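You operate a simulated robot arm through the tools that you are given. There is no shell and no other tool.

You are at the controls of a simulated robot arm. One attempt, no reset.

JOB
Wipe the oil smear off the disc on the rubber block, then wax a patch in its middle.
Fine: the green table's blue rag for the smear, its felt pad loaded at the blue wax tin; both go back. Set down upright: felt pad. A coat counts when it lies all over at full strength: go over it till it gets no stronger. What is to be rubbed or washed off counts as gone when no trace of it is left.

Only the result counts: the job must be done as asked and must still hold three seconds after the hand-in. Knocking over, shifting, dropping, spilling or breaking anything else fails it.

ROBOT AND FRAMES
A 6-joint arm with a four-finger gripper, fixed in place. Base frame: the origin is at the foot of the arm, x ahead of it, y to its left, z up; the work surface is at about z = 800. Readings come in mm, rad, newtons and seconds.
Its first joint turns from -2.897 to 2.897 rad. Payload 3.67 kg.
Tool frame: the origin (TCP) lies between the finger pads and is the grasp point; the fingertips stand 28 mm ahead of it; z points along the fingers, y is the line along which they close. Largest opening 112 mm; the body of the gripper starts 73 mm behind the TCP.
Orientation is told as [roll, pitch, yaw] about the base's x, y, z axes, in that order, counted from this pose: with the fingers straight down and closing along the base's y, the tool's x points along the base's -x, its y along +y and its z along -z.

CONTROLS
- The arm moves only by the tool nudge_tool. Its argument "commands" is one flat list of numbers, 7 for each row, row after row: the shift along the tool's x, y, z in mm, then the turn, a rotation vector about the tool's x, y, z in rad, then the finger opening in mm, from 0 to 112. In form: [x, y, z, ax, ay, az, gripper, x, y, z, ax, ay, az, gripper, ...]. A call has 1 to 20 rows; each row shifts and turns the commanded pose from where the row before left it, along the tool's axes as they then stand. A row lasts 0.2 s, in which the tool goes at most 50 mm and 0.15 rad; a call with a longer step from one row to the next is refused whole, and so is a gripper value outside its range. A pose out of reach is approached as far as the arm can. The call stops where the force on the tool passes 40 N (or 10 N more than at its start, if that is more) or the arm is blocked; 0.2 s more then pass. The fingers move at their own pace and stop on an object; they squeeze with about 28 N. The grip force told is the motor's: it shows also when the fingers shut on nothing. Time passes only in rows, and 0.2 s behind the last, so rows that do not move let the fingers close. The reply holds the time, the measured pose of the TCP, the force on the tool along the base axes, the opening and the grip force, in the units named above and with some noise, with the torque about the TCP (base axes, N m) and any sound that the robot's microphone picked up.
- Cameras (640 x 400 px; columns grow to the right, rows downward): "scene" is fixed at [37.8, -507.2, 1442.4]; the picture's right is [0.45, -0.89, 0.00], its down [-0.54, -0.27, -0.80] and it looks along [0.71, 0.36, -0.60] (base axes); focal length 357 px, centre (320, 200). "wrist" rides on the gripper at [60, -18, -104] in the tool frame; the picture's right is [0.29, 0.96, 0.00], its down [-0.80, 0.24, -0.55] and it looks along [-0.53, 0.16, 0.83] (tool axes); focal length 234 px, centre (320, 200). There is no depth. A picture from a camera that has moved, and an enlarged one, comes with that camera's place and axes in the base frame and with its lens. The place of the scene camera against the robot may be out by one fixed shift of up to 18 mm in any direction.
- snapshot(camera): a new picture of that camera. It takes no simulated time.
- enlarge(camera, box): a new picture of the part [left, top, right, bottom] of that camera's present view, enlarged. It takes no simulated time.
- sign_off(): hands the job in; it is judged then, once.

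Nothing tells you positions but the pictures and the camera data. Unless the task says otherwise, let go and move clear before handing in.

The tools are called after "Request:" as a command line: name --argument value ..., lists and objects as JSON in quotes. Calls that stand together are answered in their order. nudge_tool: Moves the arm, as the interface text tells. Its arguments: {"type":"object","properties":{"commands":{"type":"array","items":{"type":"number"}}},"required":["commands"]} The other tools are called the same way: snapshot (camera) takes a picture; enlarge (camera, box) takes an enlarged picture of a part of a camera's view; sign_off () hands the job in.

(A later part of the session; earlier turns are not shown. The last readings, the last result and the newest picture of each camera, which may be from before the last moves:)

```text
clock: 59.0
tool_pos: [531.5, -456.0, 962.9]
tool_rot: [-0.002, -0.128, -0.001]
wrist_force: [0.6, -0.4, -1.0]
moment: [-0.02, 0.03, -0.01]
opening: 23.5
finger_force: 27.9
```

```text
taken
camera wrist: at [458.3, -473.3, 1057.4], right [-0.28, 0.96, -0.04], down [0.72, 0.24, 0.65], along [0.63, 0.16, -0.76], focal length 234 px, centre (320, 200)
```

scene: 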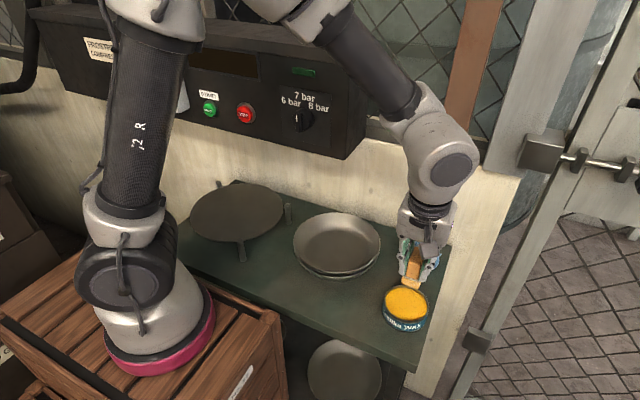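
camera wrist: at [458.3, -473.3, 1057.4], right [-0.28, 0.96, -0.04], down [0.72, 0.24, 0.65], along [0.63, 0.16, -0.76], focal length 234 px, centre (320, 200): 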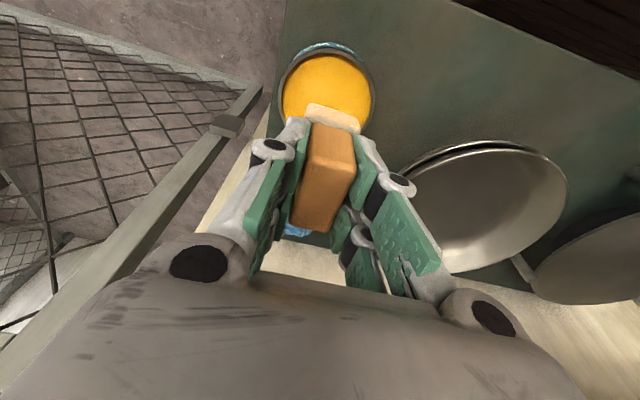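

Request:
nudge_tool --commands '[-5.7, 39.7, 0.745, 0, 0, 0, 0, -5.7, 39.7, 0.745, 0, 0, 0, 0, -5.7, 39.7, 0.745, 0, 0, 0, 0, -5.7, 39.7, 0.745, 0, 0, 0, 0, -5.7, 39.7, 0.745, 0, 0, 0, 0, -5.7, 39.7, 0.745, 0, 0, 0, 0, -5.7, 39.7, 0.745, 0, 0, 0, 0, -5.7, 39.7, 0.745, 0, 0, 0, 0, -5.7, 39.7, 0.745, 0, 0, 0, 0, -5.7, 39.7, 0.745, 0, 0, 0, 0, -5.7, 39.7, 0.745, 0, 0, 0, 0, -5.7, 39.7, 0.745, 0, 0, 0, 0]'

Request:
snapshot --camera "scene"

Request:
snapshot --camera "wrist"

```text
clock: 61.6
tool_pos: [598.6, 19.3, 961.1]
tool_rot: [0.001, -0.13, 0.002]
wrist_force: [0.0, 0.3, -1.5]
moment: [0.02, -0.04, 0.04]
opening: 23.4
finger_force: 28.4
```

```text
taken
```

scene: 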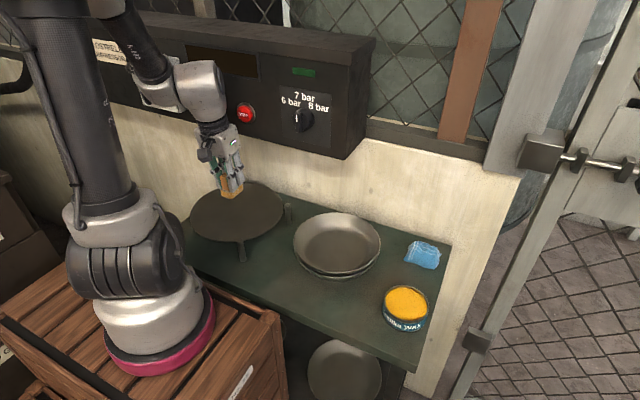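

```text
taken
camera wrist: at [526.4, 2.5, 1056.5], right [-0.29, 0.96, -0.04], down [0.72, 0.24, 0.65], along [0.63, 0.16, -0.76], focal length 234 px, centre (320, 200)
```

wrist: 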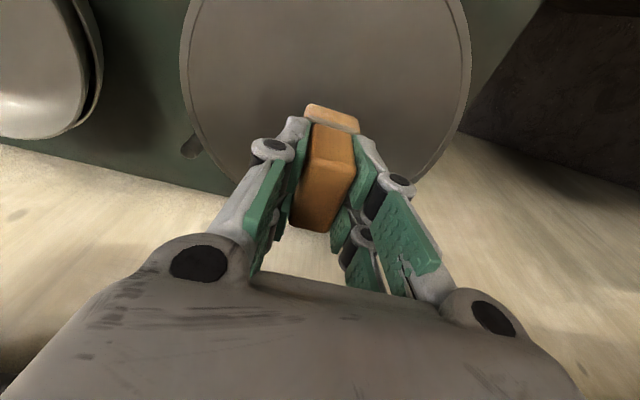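

Request:
enlarge --camera "wrist" --box '[170, 0, 490, 200]'

Request:
enlarge --camera "scene" --box '[180, 160, 300, 260]'

```text
2.00 times, centred on (330, 100) of wrist
camera zoom: at [526.4, 2.5, 1056.5], right [-0.29, 0.96, -0.04], down [0.72, 0.24, 0.65], along [0.63, 0.16, -0.76], focal length 468 px, centre (300, 400)
```

zoom: 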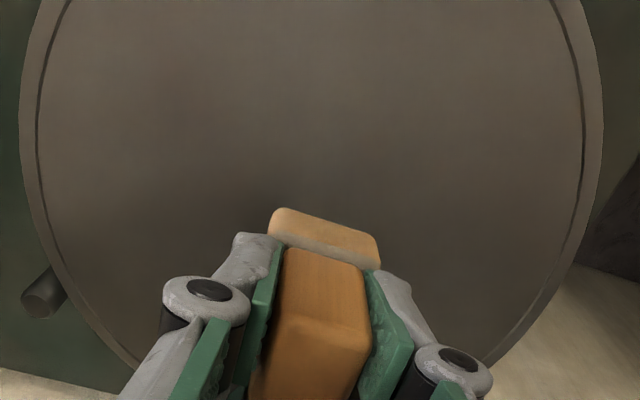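

```text
4.00 times, centred on (240, 210) of scene
camera zoom: at [37.8, -507.2, 1442.4], right [0.45, -0.89, 0.0], down [-0.54, -0.27, -0.8], along [0.71, 0.36, -0.6], focal length 1427 px, centre (640, 160)
```

zoom: 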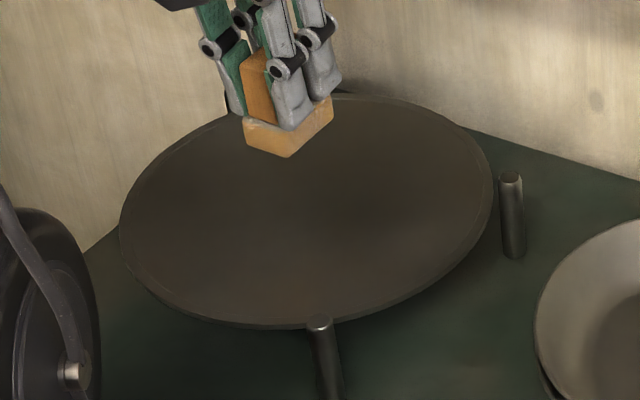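

Request:
nudge_tool --commands '[-0.16, 0.7, 17.8, 0, 0, 0, 0, -0.16, 0.7, 17.8, 0, 0, 0, 0, -0.16, 0.6, 17.8, 0, 0, 0, 0]'

Request:
enlarge --camera "scene" --box '[130, 40, 290, 240]'

```text
clock: 62.4
tool_pos: [605.7, 23.5, 909.5]
tool_rot: [0.0, -0.132, 0.001]
wrist_force: [0.3, -1.2, -0.5]
moment: [0.01, -0.02, -0.02]
opening: 23.5
finger_force: 28.1
```

```text
2.00 times, centred on (210, 140) of scene
camera zoom: at [37.8, -507.2, 1442.4], right [0.45, -0.89, 0.0], down [-0.54, -0.27, -0.8], along [0.71, 0.36, -0.6], focal length 714 px, centre (540, 320)
```

zoom: 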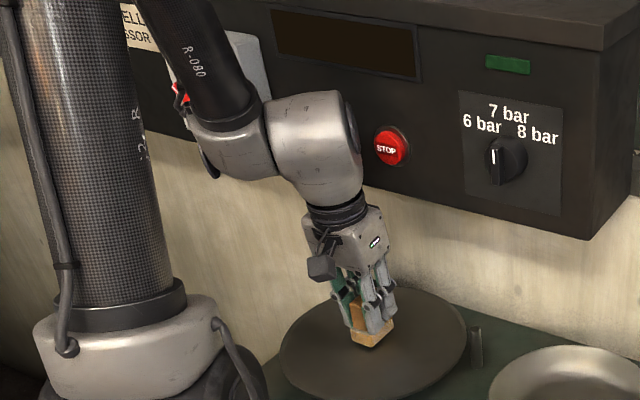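

Pad is a few millimetres above the disc's middle. I'll lower it gently to contact.

Request:
nudge_tool --commands '[0.26, 0, 2, 0, 0, 0, 0, 0.26, 0, 2, 0, 0, 0, 0]'

```text
clock: 63.0
tool_pos: [607.0, 22.8, 906.5]
tool_rot: [0.0, -0.128, 0.001]
wrist_force: [-0.2, 0.6, -0.7]
moment: [0.02, 0.0, 0.0]
opening: 23.5
finger_force: 27.7
```

Request:
nudge_tool --commands '[0.13, 0, 1, 0, 0, 0, 0, 0.13, 0, 1, 0, 0, 0, 0]'

```text
clock: 63.6
tool_pos: [604.9, 23.7, 904.0]
tool_rot: [0.001, -0.13, 0.003]
wrist_force: [-0.6, -5.4, 24.3]
moment: [-0.23, 0.47, 0.06]
opening: 23.5
finger_force: 28.7
```

Request:
nudge_tool --commands '[-0.07, 0, -0.5, 0, 0, 0, 0, 0, 10, 0, 0, 0, 0, 0, 0, 12, 0, 0, 0, 0, 0, 0, 12, 0, 0, 0, 0, 0, 0, -12, 0, 0, 0, 0, 0, 0, -12, 0, 0, 0, 0, 0, 0, -12, 0, 0, 0, 0, 0, 0, -12, 0, 0, 0, 0, 0, 0, -12, 0, 0, 0, 0, 0, 0, -12, 0, 0, 0, 0, 0]'

Request:
enlarge --camera "scene" --box '[180, 160, 300, 260]'

Request:
enlarge --camera "wrist" --box '[170, 0, 490, 200]'

```text
clock: 65.8
tool_pos: [606.4, -15.4, 905.1]
tool_rot: [0.0, -0.129, 0.002]
wrist_force: [0.2, 4.0, 8.7]
moment: [0.13, 0.15, -0.04]
opening: 23.5
finger_force: 27.8
```

```text
4.00 times, centred on (240, 210) of scene
camera zoom: at [37.8, -507.2, 1442.4], right [0.45, -0.89, 0.0], down [-0.54, -0.27, -0.8], along [0.71, 0.36, -0.6], focal length 1427 px, centre (640, 160)
```

zoom: 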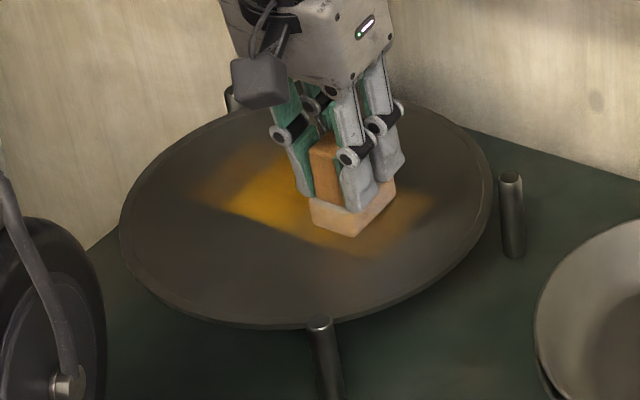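

```text
2.00 times, centred on (330, 100) of wrist
camera zoom: at [534.2, -32.5, 999.6], right [-0.29, 0.96, -0.04], down [0.72, 0.24, 0.65], along [0.63, 0.16, -0.76], focal length 468 px, centre (300, 400)
```

zoom: 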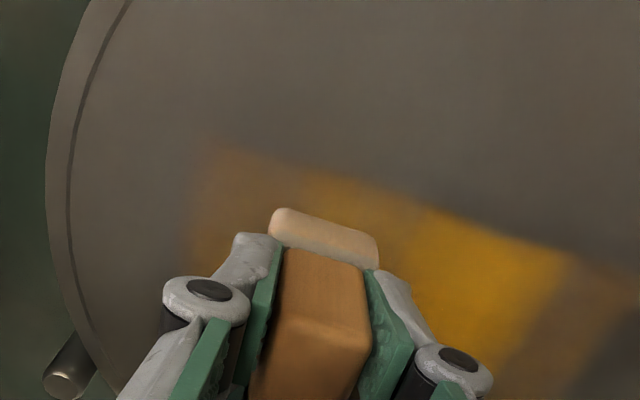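

Request:
nudge_tool --commands '[0, 12, 0, 0, 0, 0, 0, 0, 12, 0, 0, 0, 0, 0, 0, 12, 0, 0, 0, 0, 0, 0, -12, 0, 0, 0, 0, 0, 0, -12, 0, 0, 0, 0, 0, 0, -12, 0, 0, 0, 0, 0, 0, 12, 0, 0, 0, 0, 0, 0, 12, 0, 0, 0, 0, 0, 0, 12, 0, 0, 0, 0, 0]'

Request:
enlarge --camera "scene" --box '[180, 160, 300, 260]'

Request:
enlarge --camera "wrist" --box '[170, 0, 490, 200]'

```text
clock: 67.8
tool_pos: [605.7, 19.7, 904.0]
tool_rot: [-0.001, -0.129, 0.001]
wrist_force: [0.0, -9.0, 24.2]
moment: [-0.33, 0.18, 0.03]
opening: 23.5
finger_force: 28.3
```

```text
4.00 times, centred on (240, 210) of scene
camera zoom: at [37.8, -507.2, 1442.4], right [0.45, -0.89, 0.0], down [-0.54, -0.27, -0.8], along [0.71, 0.36, -0.6], focal length 1427 px, centre (640, 160)
```

zoom: 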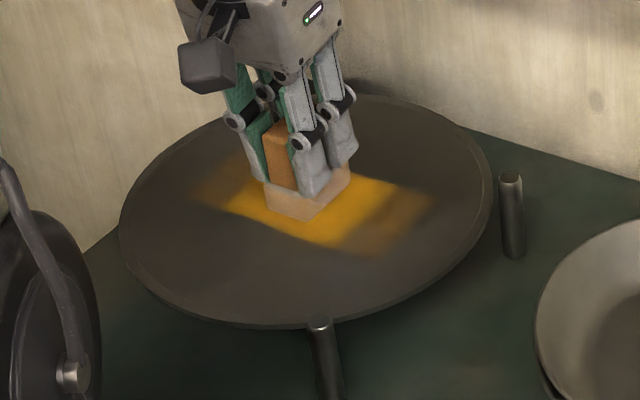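

```text
2.00 times, centred on (330, 100) of wrist
camera zoom: at [533.5, 2.9, 999.4], right [-0.29, 0.96, -0.04], down [0.72, 0.24, 0.65], along [0.63, 0.16, -0.76], focal length 468 px, centre (300, 400)
```

zoom: 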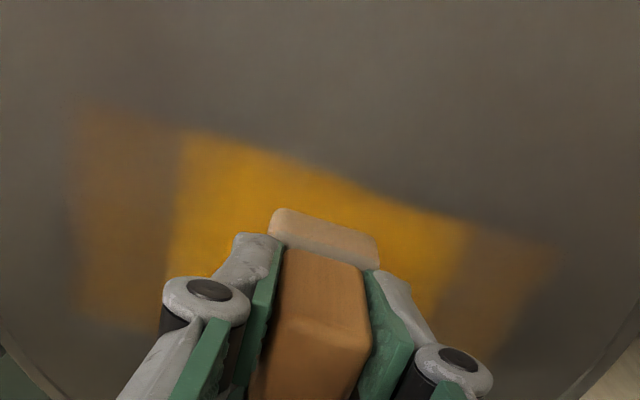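

Request:
nudge_tool --commands '[8.93, 0, -1.4, 0, 0, 0, 0, 8.93, 0, -1.2, 0, 0, 0, 0, 0, 13, 0, 0, 0, 0, 0, 0, 13, 0, 0, 0, 0, 0, 0, 12, 0, 0, 0, 0, 0, 0, -13, 0, 0, 0, 0, 0, 0, -13, 0, 0, 0, 0, 0, 0, -13, 0, 0, 0, 0, 0, 0, -13, 0, 0, 0, 0, 0, 0, -13, 0, 0, 0, 0, 0, 0, -13, 0, 0, 0, 0, 0]'

Request:
enlarge --camera "scene" --box '[180, 160, 300, 260]'

Request:
enlarge --camera "wrist" --box '[170, 0, 490, 200]'

```text
clock: 70.2
tool_pos: [596.4, -17.8, 908.5]
tool_rot: [0.001, -0.124, 0.002]
wrist_force: [-0.4, 0.1, -0.7]
moment: [-0.04, -0.01, 0.0]
opening: 23.4
finger_force: 27.9
out of reach, approached as far as the arm can: row 2, 10
```

```text
4.00 times, centred on (240, 210) of scene
camera zoom: at [37.8, -507.2, 1442.4], right [0.45, -0.89, 0.0], down [-0.54, -0.27, -0.8], along [0.71, 0.36, -0.6], focal length 1427 px, centre (640, 160)
```

zoom: 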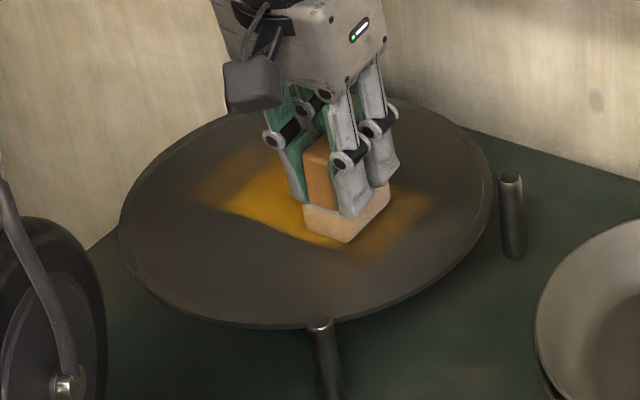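

```text
2.00 times, centred on (330, 100) of wrist
camera zoom: at [525.6, -35.3, 1003.6], right [-0.29, 0.96, -0.03], down [0.72, 0.24, 0.65], along [0.63, 0.16, -0.76], focal length 468 px, centre (300, 400)
```

zoom: 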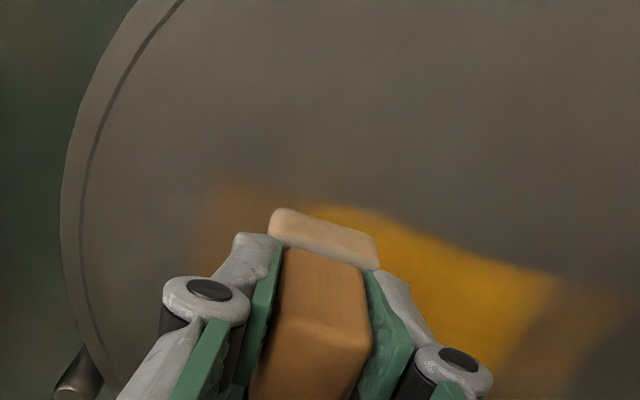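

Request:
nudge_tool --commands '[-9.2, 0, -24, 0, 0, 0, 0, -9.2, 0, -24, 0, 0, 0, 0]'

```text
clock: 70.8
tool_pos: [608.8, -16.2, 958.0]
tool_rot: [0.0, -0.129, 0.001]
wrist_force: [0.8, -0.5, 0.3]
moment: [0.01, 0.02, 0.0]
opening: 23.4
finger_force: 28.1
```

Request:
nudge_tool --commands '[7.03, -40, -0.92, 0, 0, 0, 0, 7.03, -40, -0.92, 0, 0, 0, 0, 7.03, -40, -0.92, 0, 0, 0, 0, 7.03, -40, -0.92, 0, 0, 0, 0, 7.03, -40, -0.92, 0, 0, 0, 0, 7.03, -40, -0.92, 0, 0, 0, 0, 7.03, -40, -0.92, 0, 0, 0, 0, 7.03, -40, -0.92, 0, 0, 0, 0, 7.03, -40, -0.92, 0, 0, 0, 0, 7.03, -40, -0.92, 0, 0, 0, 0, 7.03, -40, -0.92, 0, 0, 0, 0]'

Request:
snapshot --camera "wrist"

Request:
enlarge --camera "scene" --box '[180, 160, 300, 260]'

Request:
enlarge --camera "scene" --box '[350, 240, 470, 350]'

```text
clock: 73.2
tool_pos: [530.5, -457.6, 958.7]
tool_rot: [-0.001, -0.13, 0.002]
wrist_force: [-0.2, -0.4, -0.3]
moment: [-0.02, 0.01, -0.02]
opening: 23.6
finger_force: 27.9
```

```text
taken
camera wrist: at [459.4, -475.5, 1053.6], right [-0.29, 0.96, -0.04], down [0.72, 0.24, 0.65], along [0.63, 0.16, -0.76], focal length 234 px, centre (320, 200)
```

wrist: 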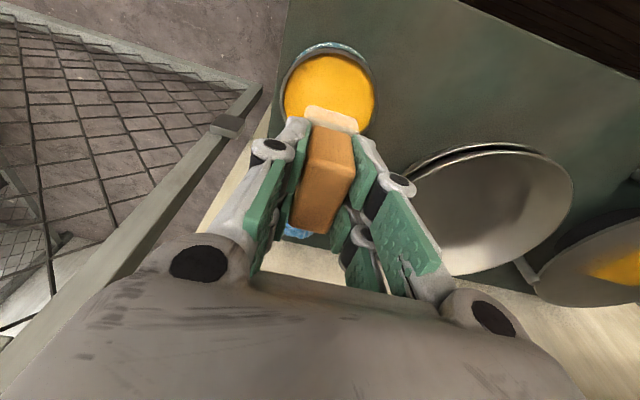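

```text
4.00 times, centred on (240, 210) of scene
camera zoom: at [37.8, -507.2, 1442.4], right [0.45, -0.89, 0.0], down [-0.54, -0.27, -0.8], along [0.71, 0.36, -0.6], focal length 1427 px, centre (640, 160)
```

zoom: 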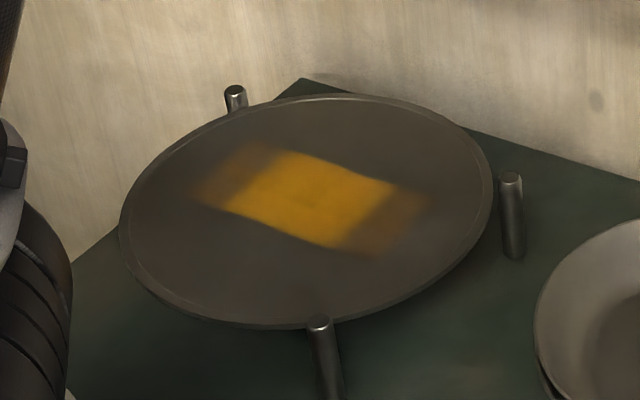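

```text
3.64 times, centred on (410, 295) of scene
camera zoom: at [37.8, -507.2, 1442.4], right [0.45, -0.89, 0.0], down [-0.54, -0.27, -0.8], along [0.71, 0.36, -0.6], focal length 1297 px, centre (-7, -146)
```

zoom: 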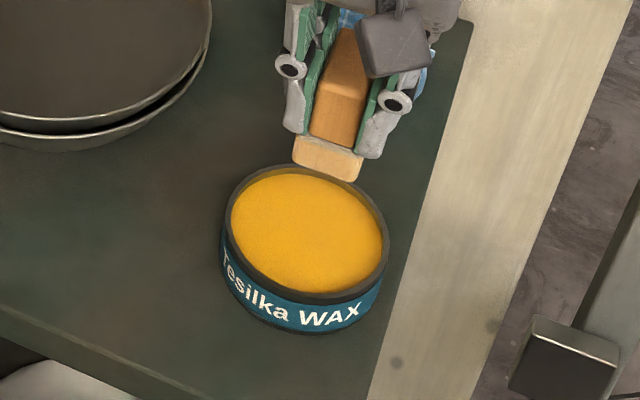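

Request:
nudge_tool --commands '[4.5, 0.8, 34.7, 0, 0, 0, 0, 3.3, 0, 24.8, 0, 0, 0, 0, 1.0, 0, 7.9, 0, 0, 0, 0, 0.26, 0, 2, 0, 0, 0, 0]'

Request:
snapshot --camera "wrist"

```text
clock: 74.2
tool_pos: [530.6, -456.7, 888.6]
tool_rot: [-0.002, -0.128, 0.001]
wrist_force: [-0.1, 0.3, -0.2]
moment: [-0.02, -0.03, -0.03]
opening: 23.3
finger_force: 27.4
```

```text
taken
camera wrist: at [458.8, -474.4, 983.2], right [-0.29, 0.96, -0.04], down [0.72, 0.24, 0.65], along [0.63, 0.16, -0.76], focal length 234 px, centre (320, 200)
```

wrist: 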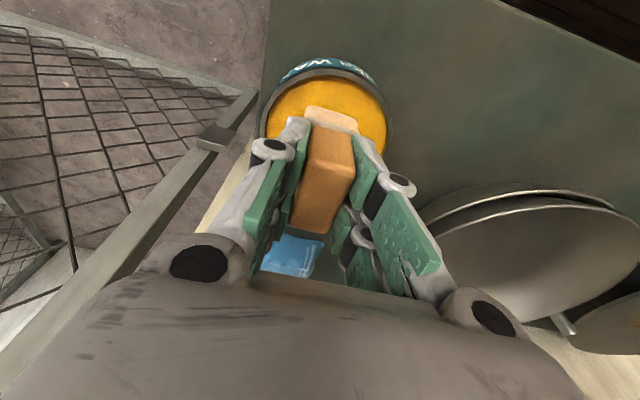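

Request:
nudge_tool --commands '[0.1, 0, 0.8, 0, 0, 0, 0, 0.06, 0, 0.4, 0, 0, 0, 0, 0, 0, 0, 0, 0, 0, 0]'

```text
clock: 75.0
tool_pos: [530.4, -456.2, 887.7]
tool_rot: [-0.002, -0.132, 0.002]
wrist_force: [-1.1, 1.5, 15.2]
moment: [0.07, 0.42, -0.03]
opening: 23.4
finger_force: 28.2
```

Request:
nudge_tool --commands '[0, 3, 0, 0, 0, 0, 0, 0, -3, 0, 0, 0, 0, 0, 0, -3, 0, 0, 0, 0, 0, 0, 3, 0, 0, 0, 0, 0, 0, 3, 0, 0, 0, 0, 0, 0, -3, 0, 0, 0, 0, 0, 0, 0, 0, 0, 0, 0, 0]'

Request:
enlarge --camera "wrist" --box '[230, 40, 420, 200]'

Request:
enlarge --camera "scene" --box '[350, 240, 470, 350]'

```text
clock: 76.6
tool_pos: [529.5, -456.4, 888.1]
tool_rot: [0.001, -0.13, 0.002]
wrist_force: [3.4, 7.5, 30.5]
moment: [0.32, 0.03, -0.05]
opening: 23.2
finger_force: 27.7
```

```text
2.50 times, centred on (325, 120) of wrist
camera zoom: at [458.7, -473.4, 982.4], right [-0.29, 0.96, -0.04], down [0.72, 0.24, 0.65], along [0.63, 0.16, -0.76], focal length 585 px, centre (308, 400)
```

zoom: 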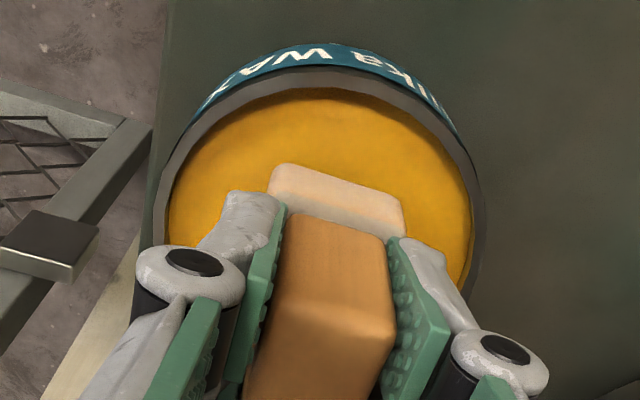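

```text
3.64 times, centred on (410, 295) of scene
camera zoom: at [37.8, -507.2, 1442.4], right [0.45, -0.89, 0.0], down [-0.54, -0.27, -0.8], along [0.71, 0.36, -0.6], focal length 1297 px, centre (-7, -146)
```

zoom: 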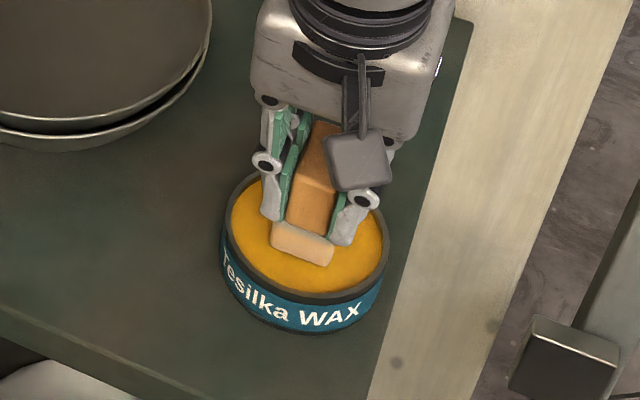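

Request:
nudge_tool --commands '[-1.3, 0, -9.9, 0, 0, 0, 0, -3.9, 0, -29.7, 0, 0, 0, 0, -3.9, 0, -29.7, 0, 0, 0, 0]'

Request:
enlarge --camera "wrist" --box '[230, 40, 420, 200]'

Request:
enlarge --camera "scene" --box '[350, 240, 470, 350]'

```text
clock: 77.4
tool_pos: [530.8, -457.1, 956.9]
tool_rot: [0.0, -0.13, 0.003]
wrist_force: [-0.2, -0.3, -1.0]
moment: [0.03, 0.01, 0.0]
opening: 23.5
finger_force: 27.9
```

```text
2.50 times, centred on (325, 120) of wrist
camera zoom: at [458.7, -474.4, 1051.6], right [-0.29, 0.96, -0.04], down [0.72, 0.24, 0.65], along [0.63, 0.16, -0.76], focal length 585 px, centre (308, 400)
```

zoom: 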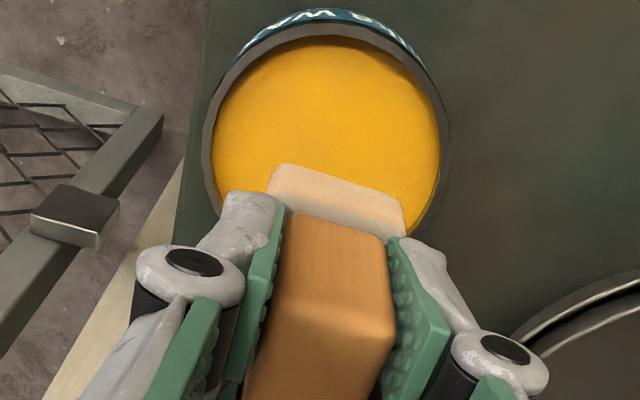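

```text
3.64 times, centred on (410, 295) of scene
camera zoom: at [37.8, -507.2, 1442.4], right [0.45, -0.89, 0.0], down [-0.54, -0.27, -0.8], along [0.71, 0.36, -0.6], focal length 1297 px, centre (-7, -146)
```

zoom: 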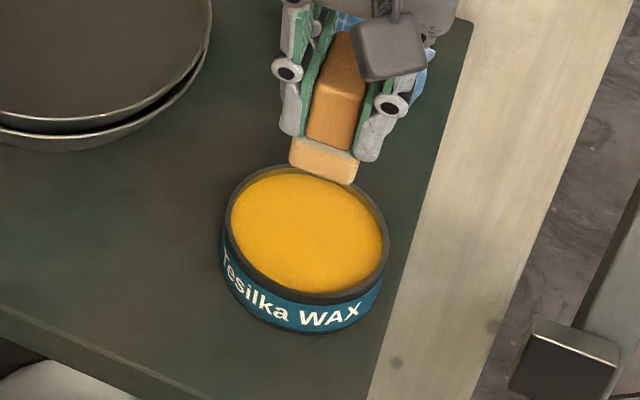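

Request:
nudge_tool --commands '[-7.83, 39.8, 1.02, 0, 0, 0, 0, -7.83, 39.8, 1.02, 0, 0, 0, 0, -7.83, 39.8, 1.02, 0, 0, 0, 0, -7.83, 39.8, 1.02, 0, 0, 0, 0, -7.83, 39.8, 1.02, 0, 0, 0, 0, -7.83, 39.8, 1.02, 0, 0, 0, 0, -7.83, 39.8, 1.02, 0, 0, 0, 0, -7.83, 39.8, 1.02, 0, 0, 0, 0, -7.83, 39.8, 1.02, 0, 0, 0, 0, -7.83, 39.8, 1.02, 0, 0, 0, 0, -7.83, 39.8, 1.02, 0, 0, 0, 0, -7.83, 39.8, 1.02, 0, 0, 0, 0, 3.9, 0, 29.7, 0, 0, 0, 0, 2.3, 0, 17.8, 0, 0, 0, 0]'

Request:
enlarge --camera "scene" --box '[130, 40, 290, 240]'

Request:
enlarge --camera "wrist" --box '[170, 0, 490, 200]'

```text
clock: 80.4
tool_pos: [622.9, 21.9, 908.4]
tool_rot: [0.001, -0.128, 0.002]
wrist_force: [0.9, 0.0, 0.2]
moment: [-0.02, 0.0, 0.0]
opening: 23.4
finger_force: 28.5
```

```text
2.00 times, centred on (210, 140) of scene
camera zoom: at [37.8, -507.2, 1442.4], right [0.45, -0.89, 0.0], down [-0.54, -0.27, -0.8], along [0.71, 0.36, -0.6], focal length 714 px, centre (540, 320)
```

zoom: 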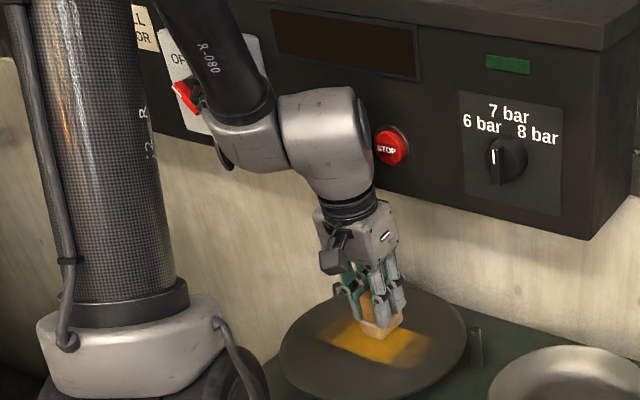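

```text
2.00 times, centred on (330, 100) of wrist
camera zoom: at [551.8, 4.1, 1003.4], right [-0.29, 0.96, -0.04], down [0.72, 0.24, 0.65], along [0.63, 0.16, -0.76], focal length 468 px, centre (300, 400)
```

zoom: 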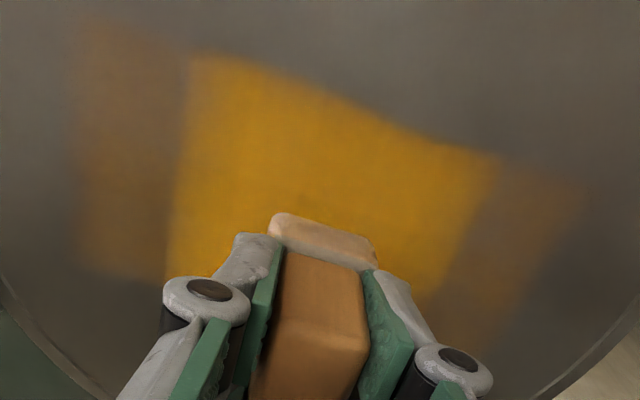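

Request:
nudge_tool --commands '[0.26, 0, 2, 0, 0, 0, 0, 0.13, 0, 1, 0, 0, 0, 0]'

```text
clock: 81.0
tool_pos: [624.9, 22.2, 906.2]
tool_rot: [0.0, -0.128, 0.002]
wrist_force: [0.3, 0.3, -0.7]
moment: [0.01, 0.0, -0.02]
opening: 23.3
finger_force: 28.1
```

Request:
nudge_tool --commands '[0.13, 0, 0.9, 0, 0, 0, 0]'

```text
clock: 81.4
tool_pos: [624.1, 20.7, 904.1]
tool_rot: [0.0, -0.13, 0.001]
wrist_force: [-0.1, -0.1, 1.0]
moment: [0.0, 0.02, 0.04]
opening: 23.3
finger_force: 28.1
```

Request:
nudge_tool --commands '[0.06, 0, 0.5, 0, 0, 0, 0, 0, 13, 0, 0, 0, 0, 0, 0, 13, 0, 0, 0, 0, 0, 0, 13, 0, 0, 0, 0, 0, 0, -13, 0, 0, 0, 0, 0, 0, -13, 0, 0, 0, 0, 0, 0, -13, 0, 0, 0, 0, 0, 0, -13, 0, 0, 0, 0, 0, 0, -13, 0, 0, 0, 0, 0, 0, -13, 0, 0, 0, 0, 0]'

Request:
enlarge --camera "scene" --box '[180, 160, 300, 260]'

Request:
enlarge --camera "scene" --box '[130, 40, 290, 240]'

```text
clock: 83.6
tool_pos: [624.1, -18.4, 904.5]
tool_rot: [-0.002, -0.129, 0.002]
wrist_force: [0.5, 3.6, 8.8]
moment: [0.17, 0.22, -0.1]
opening: 23.4
finger_force: 28.2
```

```text
4.00 times, centred on (240, 210) of scene
camera zoom: at [37.8, -507.2, 1442.4], right [0.45, -0.89, 0.0], down [-0.54, -0.27, -0.8], along [0.71, 0.36, -0.6], focal length 1427 px, centre (640, 160)
```

zoom: 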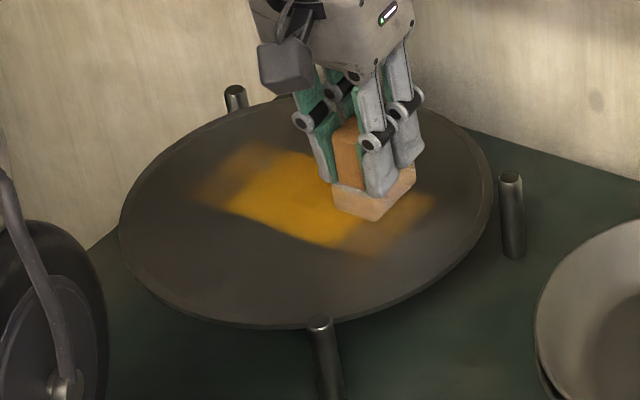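

```text
2.00 times, centred on (210, 140) of scene
camera zoom: at [37.8, -507.2, 1442.4], right [0.45, -0.89, 0.0], down [-0.54, -0.27, -0.8], along [0.71, 0.36, -0.6], focal length 714 px, centre (540, 320)
```

zoom: 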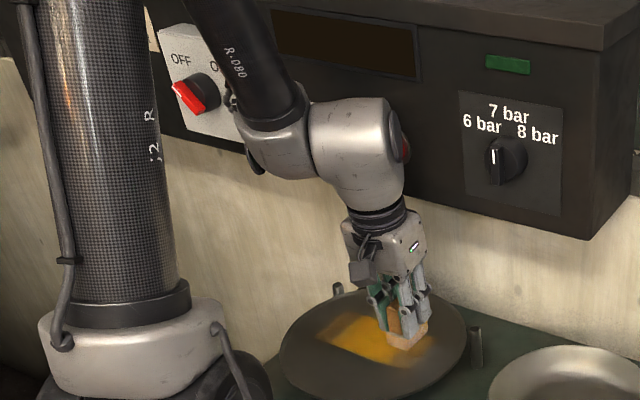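

Request:
nudge_tool --commands '[0, 13, 0, 0, 0, 0, 0, 0, 13, 0, 0, 0, 0, 0, 0, 13, 0, 0, 0, 0, 0, 0, 13, 0, 0, 0, 0, 0, 0, 13, 0, 0, 0, 0, 0, 0, 13, 0, 0, 0, 0, 0, 0, -13, 0, 0, 0, 0, 0, 0, -13, 0, 0, 0, 0, 0, 0, -13, 0, 0, 0, 0, 0, -6, 0, -45, 0, 0, 0, 0]'

Request:
enlarge --camera "scene" --box '[180, 160, 300, 260]'

Request:
enlarge --camera "wrist" --box '[170, 0, 490, 200]'

```text
clock: 85.8
tool_pos: [624.4, 19.4, 949.5]
tool_rot: [-0.001, -0.127, 0.002]
wrist_force: [0.9, 0.1, -0.5]
moment: [0.01, 0.04, 0.01]
opening: 23.5
finger_force: 28.3
```

```text
4.00 times, centred on (240, 210) of scene
camera zoom: at [37.8, -507.2, 1442.4], right [0.45, -0.89, 0.0], down [-0.54, -0.27, -0.8], along [0.71, 0.36, -0.6], focal length 1427 px, centre (640, 160)
```

zoom: 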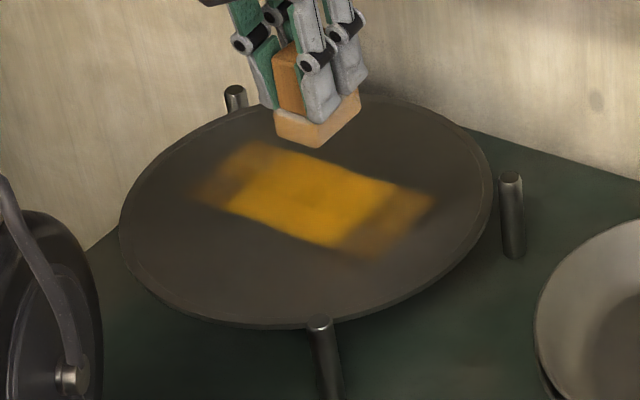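

```text
2.00 times, centred on (330, 100) of wrist
camera zoom: at [552.8, 3.0, 1044.8], right [-0.29, 0.96, -0.04], down [0.72, 0.24, 0.65], along [0.63, 0.16, -0.76], focal length 468 px, centre (300, 400)
```

zoom: 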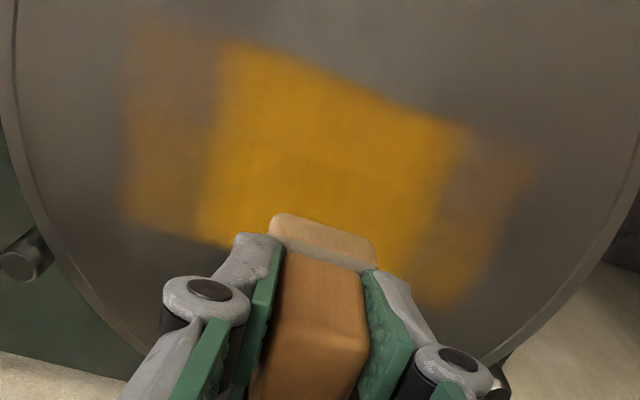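

Request:
nudge_tool --commands '[11.25, 19.3, 18.95, 0, 0, 0, 0, 11.25, 19.3, 18.95, 0, 0, 0, 0, 0.26, 0, 2, 0, 0, 0, 0]'

```text
clock: 86.6
tool_pos: [606.7, 59.3, 906.9]
tool_rot: [0.0, -0.129, 0.001]
wrist_force: [0.1, 0.3, -0.8]
moment: [0.0, 0.01, 0.02]
opening: 23.5
finger_force: 27.9
```

Request:
nudge_tool --commands '[0.13, 0, 1, 0, 0, 0, 0, 0.13, 0, 1, 0, 0, 0, 0]'

```text
clock: 87.2
tool_pos: [607.3, 58.1, 905.0]
tool_rot: [0.0, -0.13, 0.0]
wrist_force: [0.1, 0.7, -0.5]
moment: [-0.01, -0.03, -0.01]
opening: 23.3
finger_force: 27.4
```

Request:
nudge_tool --commands '[0.13, 0, 1, 0, 0, 0, 0]'

```text
clock: 87.6
tool_pos: [607.4, 59.9, 906.0]
tool_rot: [0.0, -0.13, 0.001]
wrist_force: [-3.7, -0.4, 17.5]
moment: [-0.02, 0.53, -0.01]
opening: 23.2
finger_force: 27.8
```

Request:
nudge_tool --commands '[0, 13, 0, 0, 0, 0, 0, 0, 13, 0, 0, 0, 0, 0, 0, -13, 0, 0, 0, 0, 0, 0, -13, 0, 0, 0, 0, 0]'

Request:
enlarge --camera "scene" --box '[180, 160, 300, 260]'

Request:
enlarge --camera "wrist" --box '[170, 0, 490, 200]'

```text
clock: 88.6
tool_pos: [606.7, 60.0, 904.1]
tool_rot: [0.001, -0.132, 0.001]
wrist_force: [0.1, 5.5, 12.4]
moment: [0.29, 0.3, -0.09]
opening: 23.5
finger_force: 27.3
```

```text
4.00 times, centred on (240, 210) of scene
camera zoom: at [37.8, -507.2, 1442.4], right [0.45, -0.89, 0.0], down [-0.54, -0.27, -0.8], along [0.71, 0.36, -0.6], focal length 1427 px, centre (640, 160)
```

zoom: 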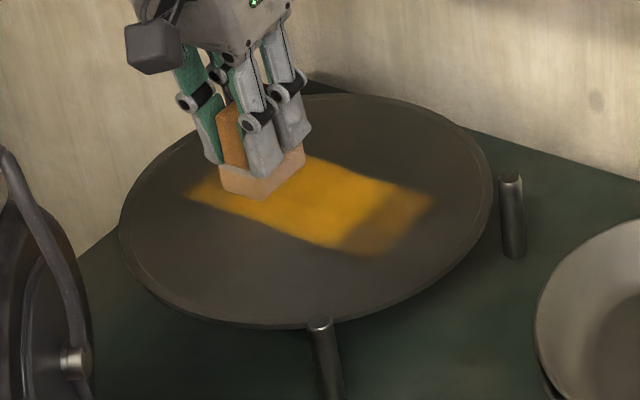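

```text
2.00 times, centred on (330, 100) of wrist
camera zoom: at [535.4, 42.3, 999.4], right [-0.29, 0.96, -0.04], down [0.72, 0.24, 0.65], along [0.63, 0.16, -0.76], focal length 468 px, centre (300, 400)
```

zoom: 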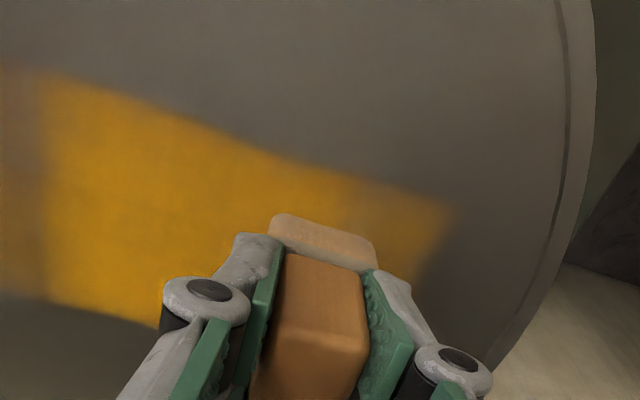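

Request:
nudge_tool --commands '[0, 13, 0, 0, 0, 0, 0, 0, 13, 0, 0, 0, 0, 0, 0, -13, 0, 0, 0, 0, 0, 0, -13, 0, 0, 0, 0, 0, 0, -13, 0, 0, 0, 0, 0, 0, -13, 0, 0, 0, 0, 0, 0, -13, 0, 0, 0, 0, 0, 0, -13, 0, 0, 0, 0, 0, 0, -13, 0, 0, 0, 0, 0, 0, -13, 0, 0, 0, 0, 0, 0, -13, 0, 0, 0, 0, 0, 0, -13, 0, 0, 0, 0, 0, 0, 13, 0, 0, 0, 0, 0, 0, 13, 0, 0, 0, 0, 0, 0, -13, 0, 0, 0, 0, 0, 0, -13, 0, 0, 0, 0, 0, 0, 13, 0, 0, 0, 0, 0, 0, 13, 0, 0, 0, 0, 0]'

Request:
enlarge --camera "scene" --box '[180, 160, 300, 260]'

Request:
enlarge --camera "wrist" --box '[170, 0, 490, 200]'

```text
clock: 92.4
tool_pos: [607.5, -18.6, 904.2]
tool_rot: [0.001, -0.13, 0.001]
wrist_force: [-0.1, -9.3, 28.8]
moment: [-0.44, 0.22, 0.08]
opening: 23.3
finger_force: 28.2
```

```text
4.00 times, centred on (240, 210) of scene
camera zoom: at [37.8, -507.2, 1442.4], right [0.45, -0.89, 0.0], down [-0.54, -0.27, -0.8], along [0.71, 0.36, -0.6], focal length 1427 px, centre (640, 160)
```

zoom: 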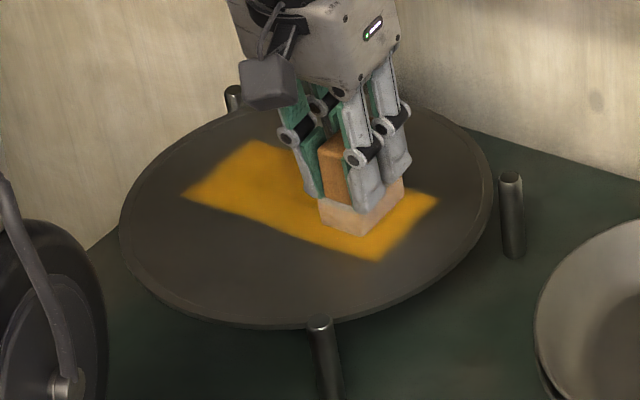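

```text
2.00 times, centred on (330, 100) of wrist
camera zoom: at [535.6, -36.8, 999.2], right [-0.29, 0.96, -0.04], down [0.72, 0.24, 0.65], along [0.63, 0.16, -0.76], focal length 468 px, centre (300, 400)
```

zoom: 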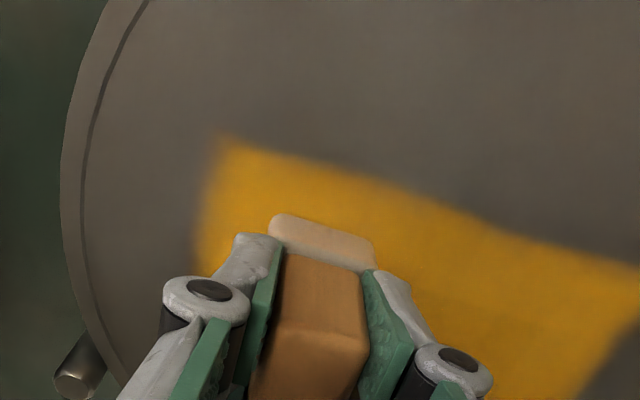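

Request:
nudge_tool --commands '[-14.9, 0, 1.64, 0, 0, 0, 0, 0, -13, 0, 0, 0, 0, 0, 0, -13, 0, 0, 0, 0, 0, 0, 13, 0, 0, 0, 0, 0, 0, 13, 0, 0, 0, 0, 0, 0, 13, 0, 0, 0, 0, 0, 0, 13, 0, 0, 0, 0, 0, 0, 13, 0, 0, 0, 0, 0, 0, 13, 0, 0, 0, 0, 0, 0, 13, 0, 0, 0, 0, 0, 0, 13, 0, 0, 0, 0, 0, 0, 13, 0, 0, 0, 0, 0, 0, 13, 0, 0, 0, 0, 0]'

Request:
enlarge --camera "scene" --box '[180, 160, 300, 260]'

```text
clock: 95.2
tool_pos: [621.2, 86.0, 903.6]
tool_rot: [0.001, -0.129, 0.002]
wrist_force: [0.5, -2.0, 6.6]
moment: [-0.09, 0.12, 0.04]
opening: 23.2
finger_force: 27.3
```

```text
4.00 times, centred on (240, 210) of scene
camera zoom: at [37.8, -507.2, 1442.4], right [0.45, -0.89, 0.0], down [-0.54, -0.27, -0.8], along [0.71, 0.36, -0.6], focal length 1427 px, centre (640, 160)
```

zoom: 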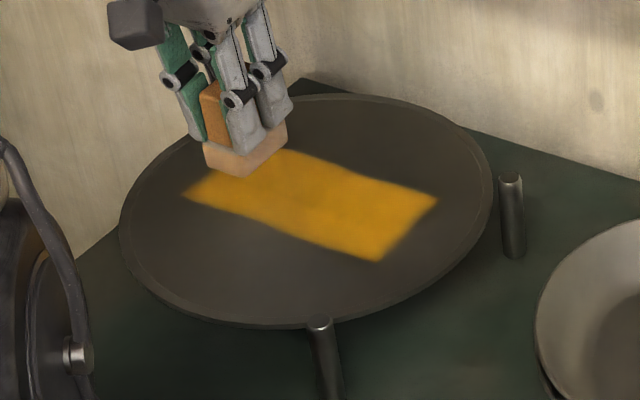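

Request:
nudge_tool --commands '[16.4, 0, -2.13, 0, 0, 0, 0, 0, -13, 0, 0, 0, 0, 0, 0, -13, 0, 0, 0, 0, 0, 0, -13, 0, 0, 0, 0, 0, 0, -13, 0, 0, 0, 0, 0, 0, -13, 0, 0, 0, 0, 0, 0, -13, 0, 0, 0, 0, 0, 0, -13, 0, 0, 0, 0, 0, 0, -13, 0, 0, 0, 0, 0, 0, -13, 0, 0, 0, 0, 0, 0, -13, 0, 0, 0, 0, 0, 0, 13, 0, 0, 0, 0, 0, 0, 13, 0, 0, 0, 0, 0, 0, 13, 0, 0, 0, 0, 0, 0, 13, 0, 0, 0, 0, 0, 0, 13, 0, 0, 0, 0, 0]'

Request:
enlarge --camera "scene" --box '[180, 160, 300, 260]'

```text
clock: 98.6
tool_pos: [606.0, 19.9, 905.6]
tool_rot: [0.0, -0.13, 0.002]
wrist_force: [-0.3, -2.0, 5.5]
moment: [-0.08, 0.16, 0.02]
opening: 23.6
finger_force: 27.6
```

```text
4.00 times, centred on (240, 210) of scene
camera zoom: at [37.8, -507.2, 1442.4], right [0.45, -0.89, 0.0], down [-0.54, -0.27, -0.8], along [0.71, 0.36, -0.6], focal length 1427 px, centre (640, 160)
```

zoom: 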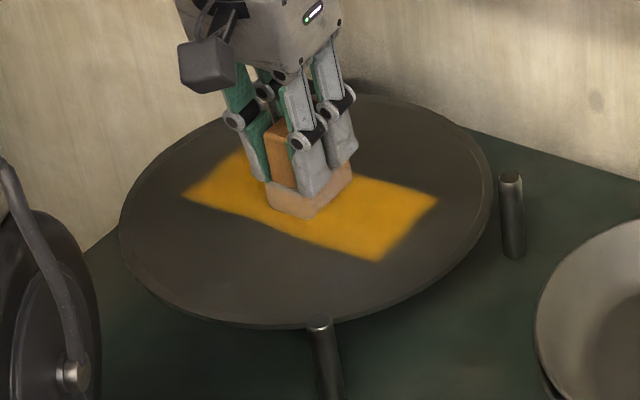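

Request:
nudge_tool --commands '[-3.9, 0, -29.7, 0, 0, 0, 0, -3.9, -20, -29.7, 0, 0, 0, 0, -2, -40, -40, 0, 0, 0, 0, -2, -40, -40, 0, 0, 0, 0]'

Request:
snapshot --camera "wrist"

Request:
enlarge --camera "wrist" --box '[290, 10, 490, 150]'

Request:
enlarge --camera "scene" --box '[205, 180, 295, 240]'

```text
refused: row 3 steps farther than a row can; nothing moved
```

```text
taken
camera wrist: at [533.7, 3.2, 999.6], right [-0.29, 0.96, -0.04], down [0.72, 0.24, 0.65], along [0.63, 0.16, -0.76], focal length 234 px, centre (320, 200)
```

wrist: 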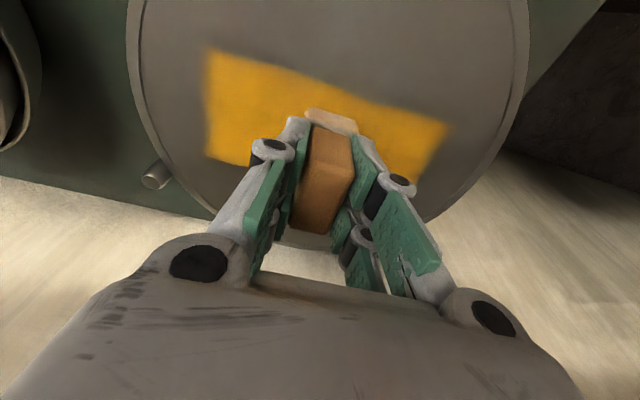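

```text
2.86 times, centred on (390, 80) of wrist
camera zoom: at [533.7, 3.2, 999.6], right [-0.29, 0.96, -0.04], down [0.72, 0.24, 0.65], along [0.63, 0.16, -0.76], focal length 669 px, centre (120, 543)
```

zoom: 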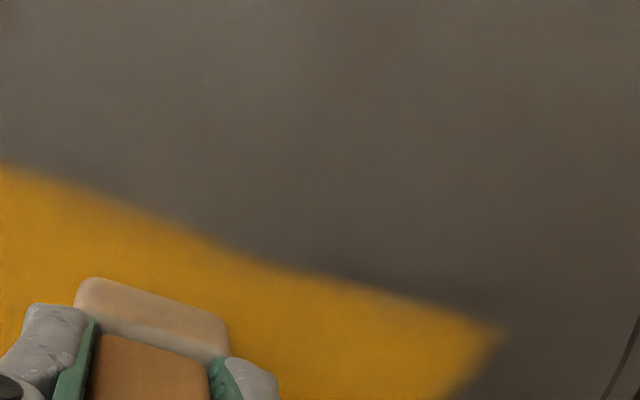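

```text
6.67 times, centred on (250, 210) of scene
camera zoom: at [37.8, -507.2, 1442.4], right [0.45, -0.89, 0.0], down [-0.54, -0.27, -0.8], along [0.71, 0.36, -0.6], focal length 2379 px, centre (787, 133)
```

zoom: 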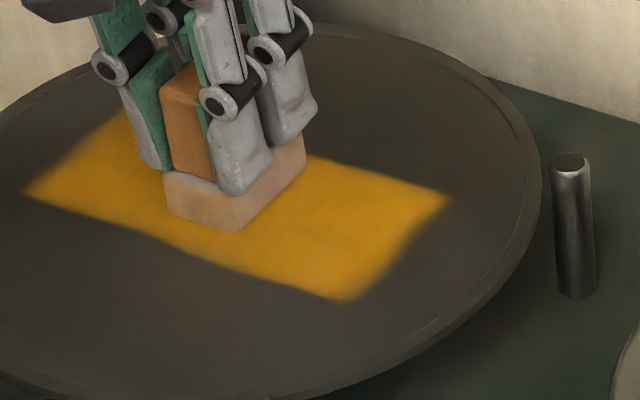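

Request:
nudge_tool --commands '[-3.4, 0, -25.8, 0, 0, 0, 0, -3.4, 0, -25.8, 0, 0, 0, 0, 6.2, -39.7, -0.81, 0, 0, 0, 0, 6.2, -39.7, -0.81, 0, 0, 0, 0, 6.2, -39.7, -0.81, 0, 0, 0, 0, 6.2, -39.7, -0.81, 0, 0, 0, 0, 6.2, -39.7, -0.81, 0, 0, 0, 0, 6.2, -39.7, -0.81, 0, 0, 0, 0, 6.2, -39.7, -0.81, 0, 0, 0, 0, 6.2, -39.7, -0.81, 0, 0, 0, 0, 6.2, -39.7, -0.81, 0, 0, 0, 0, 6.2, -39.7, -0.81, 0, 0, 0, 0, 6.2, -39.7, -0.81, 0, 0, 0, 0, 6.2, -39.7, -0.81, 0, 0, 0, 0]'

Request:
enlarge --camera "scene" --box '[180, 160, 300, 260]'

Request:
snapshot --camera "wrist"

```text
clock: 101.6
tool_pos: [531.2, -456.7, 956.7]
tool_rot: [0.0, -0.129, 0.002]
wrist_force: [-0.2, 0.5, -0.5]
moment: [-0.01, -0.02, 0.03]
opening: 23.4
finger_force: 28.3
```

```text
4.00 times, centred on (240, 210) of scene
camera zoom: at [37.8, -507.2, 1442.4], right [0.45, -0.89, 0.0], down [-0.54, -0.27, -0.8], along [0.71, 0.36, -0.6], focal length 1427 px, centre (640, 160)
```

zoom: 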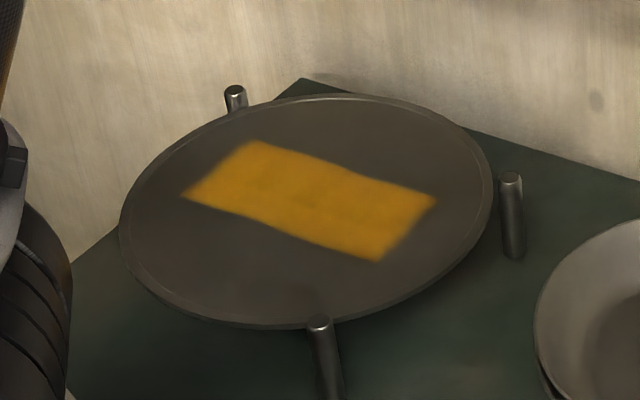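

```text
taken
camera wrist: at [460.0, -474.6, 1052.1], right [-0.29, 0.96, -0.04], down [0.72, 0.24, 0.65], along [0.63, 0.16, -0.76], focal length 234 px, centre (320, 200)
```

wrist: 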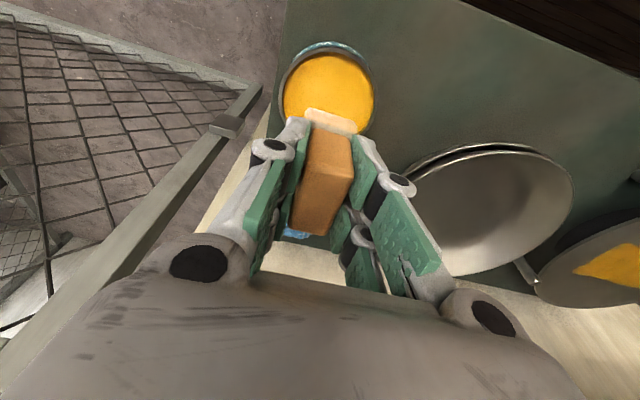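

Request:
enlarge --camera "scene" --box '[218, 188, 298, 232]'

Request:
nudge_tool --commands '[4.4, 0, 33.7, 0, 0, 0, 0, 3.3, 0, 24.8, 0, 0, 0, 0, 1.0, 0, 7.9, 0, 0, 0, 0, 0.2, 0, 1.2, 0, 0, 0, 0]'

```text
8.00 times, centred on (258, 210) of scene
camera zoom: at [37.8, -507.2, 1442.4], right [0.45, -0.89, 0.0], down [-0.54, -0.27, -0.8], along [0.71, 0.36, -0.6], focal length 2854 px, centre (816, 120)
```

zoom: 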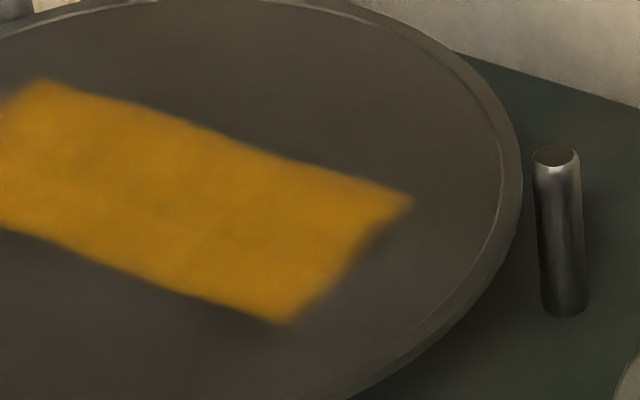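

```text
clock: 102.6
tool_pos: [530.9, -456.1, 888.3]
tool_rot: [0.0, -0.131, 0.002]
wrist_force: [1.4, -1.2, -1.2]
moment: [-0.01, 0.03, 0.02]
opening: 23.5
finger_force: 28.1
```

Request:
nudge_tool --commands '[0.1, 0, 0.8, 0, 0, 0, 0, 0.04, 0, 0.3, 0, 0, 0, 0]'

```text
clock: 103.2
tool_pos: [532.0, -456.2, 888.5]
tool_rot: [0.0, -0.129, 0.002]
wrist_force: [-1.6, 0.3, 5.3]
moment: [0.05, 0.22, 0.03]
opening: 23.0
finger_force: 28.3
```

Request:
nudge_tool --commands '[0.04, 0, 0.3, 0, 0, 0, 0, 0, 3, 0, 0, 0, 0, 0, 0, -3, 0, 0, 0, 0, 0, 0, -3, 0, 0, 0, 0, 0, 0, 3, 0, 0, 0, 0, 0, 0, 0, 0, 0, 0, 0, 0, -1.3, 0, -9.9, 0, 0, 0, 0, -3.9, 0, -29.7, 0, 0, 0, 0, -3.9, 0, -29.7, 0, 0, 0, 0]'

Request:
nudge_tool --commands '[0, 0, 0, -0.0185, 0, -0.1416, 0, 0, 0, 0, -0.0185, 0, -0.1416, 0, 0, 0, 0, -0.0185, 0, -0.1416, 0, 0, 0, 0, -0.0185, 0, -0.1416, 0, 0, 0, 0, -0.0185, 0, -0.1416, 0, 0, 0, 0, -0.0185, 0, -0.1416, 0, 0, 0, 0, -0.0185, 0, -0.1416, 0, 0, 0, 0, -0.0185, 0, -0.1416, 0, 0, 0, 0, -0.0185, 0, -0.1416, 0, 0, 0, 0, -0.0185, 0, -0.1416, 0, 0, 0, 0, -0.0185, 0, -0.1416, 0]'

Request:
enlarge --camera "scene" --box '[350, 240, 470, 350]'

```text
clock: 105.2
tool_pos: [530.9, -456.0, 956.8]
tool_rot: [0.0, -0.13, 0.002]
wrist_force: [0.8, -0.1, -0.4]
moment: [0.04, 0.03, 0.04]
opening: 23.5
finger_force: 28.2
```

```text
clock: 107.6
tool_pos: [531.3, -456.1, 956.4]
tool_rot: [-0.002, -0.13, 1.575]
wrist_force: [0.1, 0.2, -0.5]
moment: [-0.01, 0.01, -0.02]
opening: 23.3
finger_force: 27.7
```

```text
3.64 times, centred on (410, 295) of scene
camera zoom: at [37.8, -507.2, 1442.4], right [0.45, -0.89, 0.0], down [-0.54, -0.27, -0.8], along [0.71, 0.36, -0.6], focal length 1297 px, centre (-7, -146)
```

zoom: 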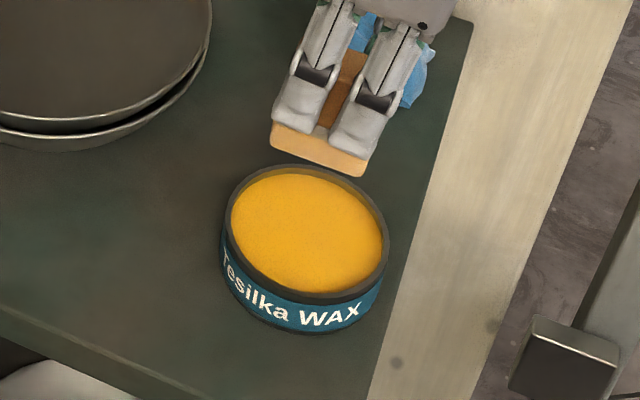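

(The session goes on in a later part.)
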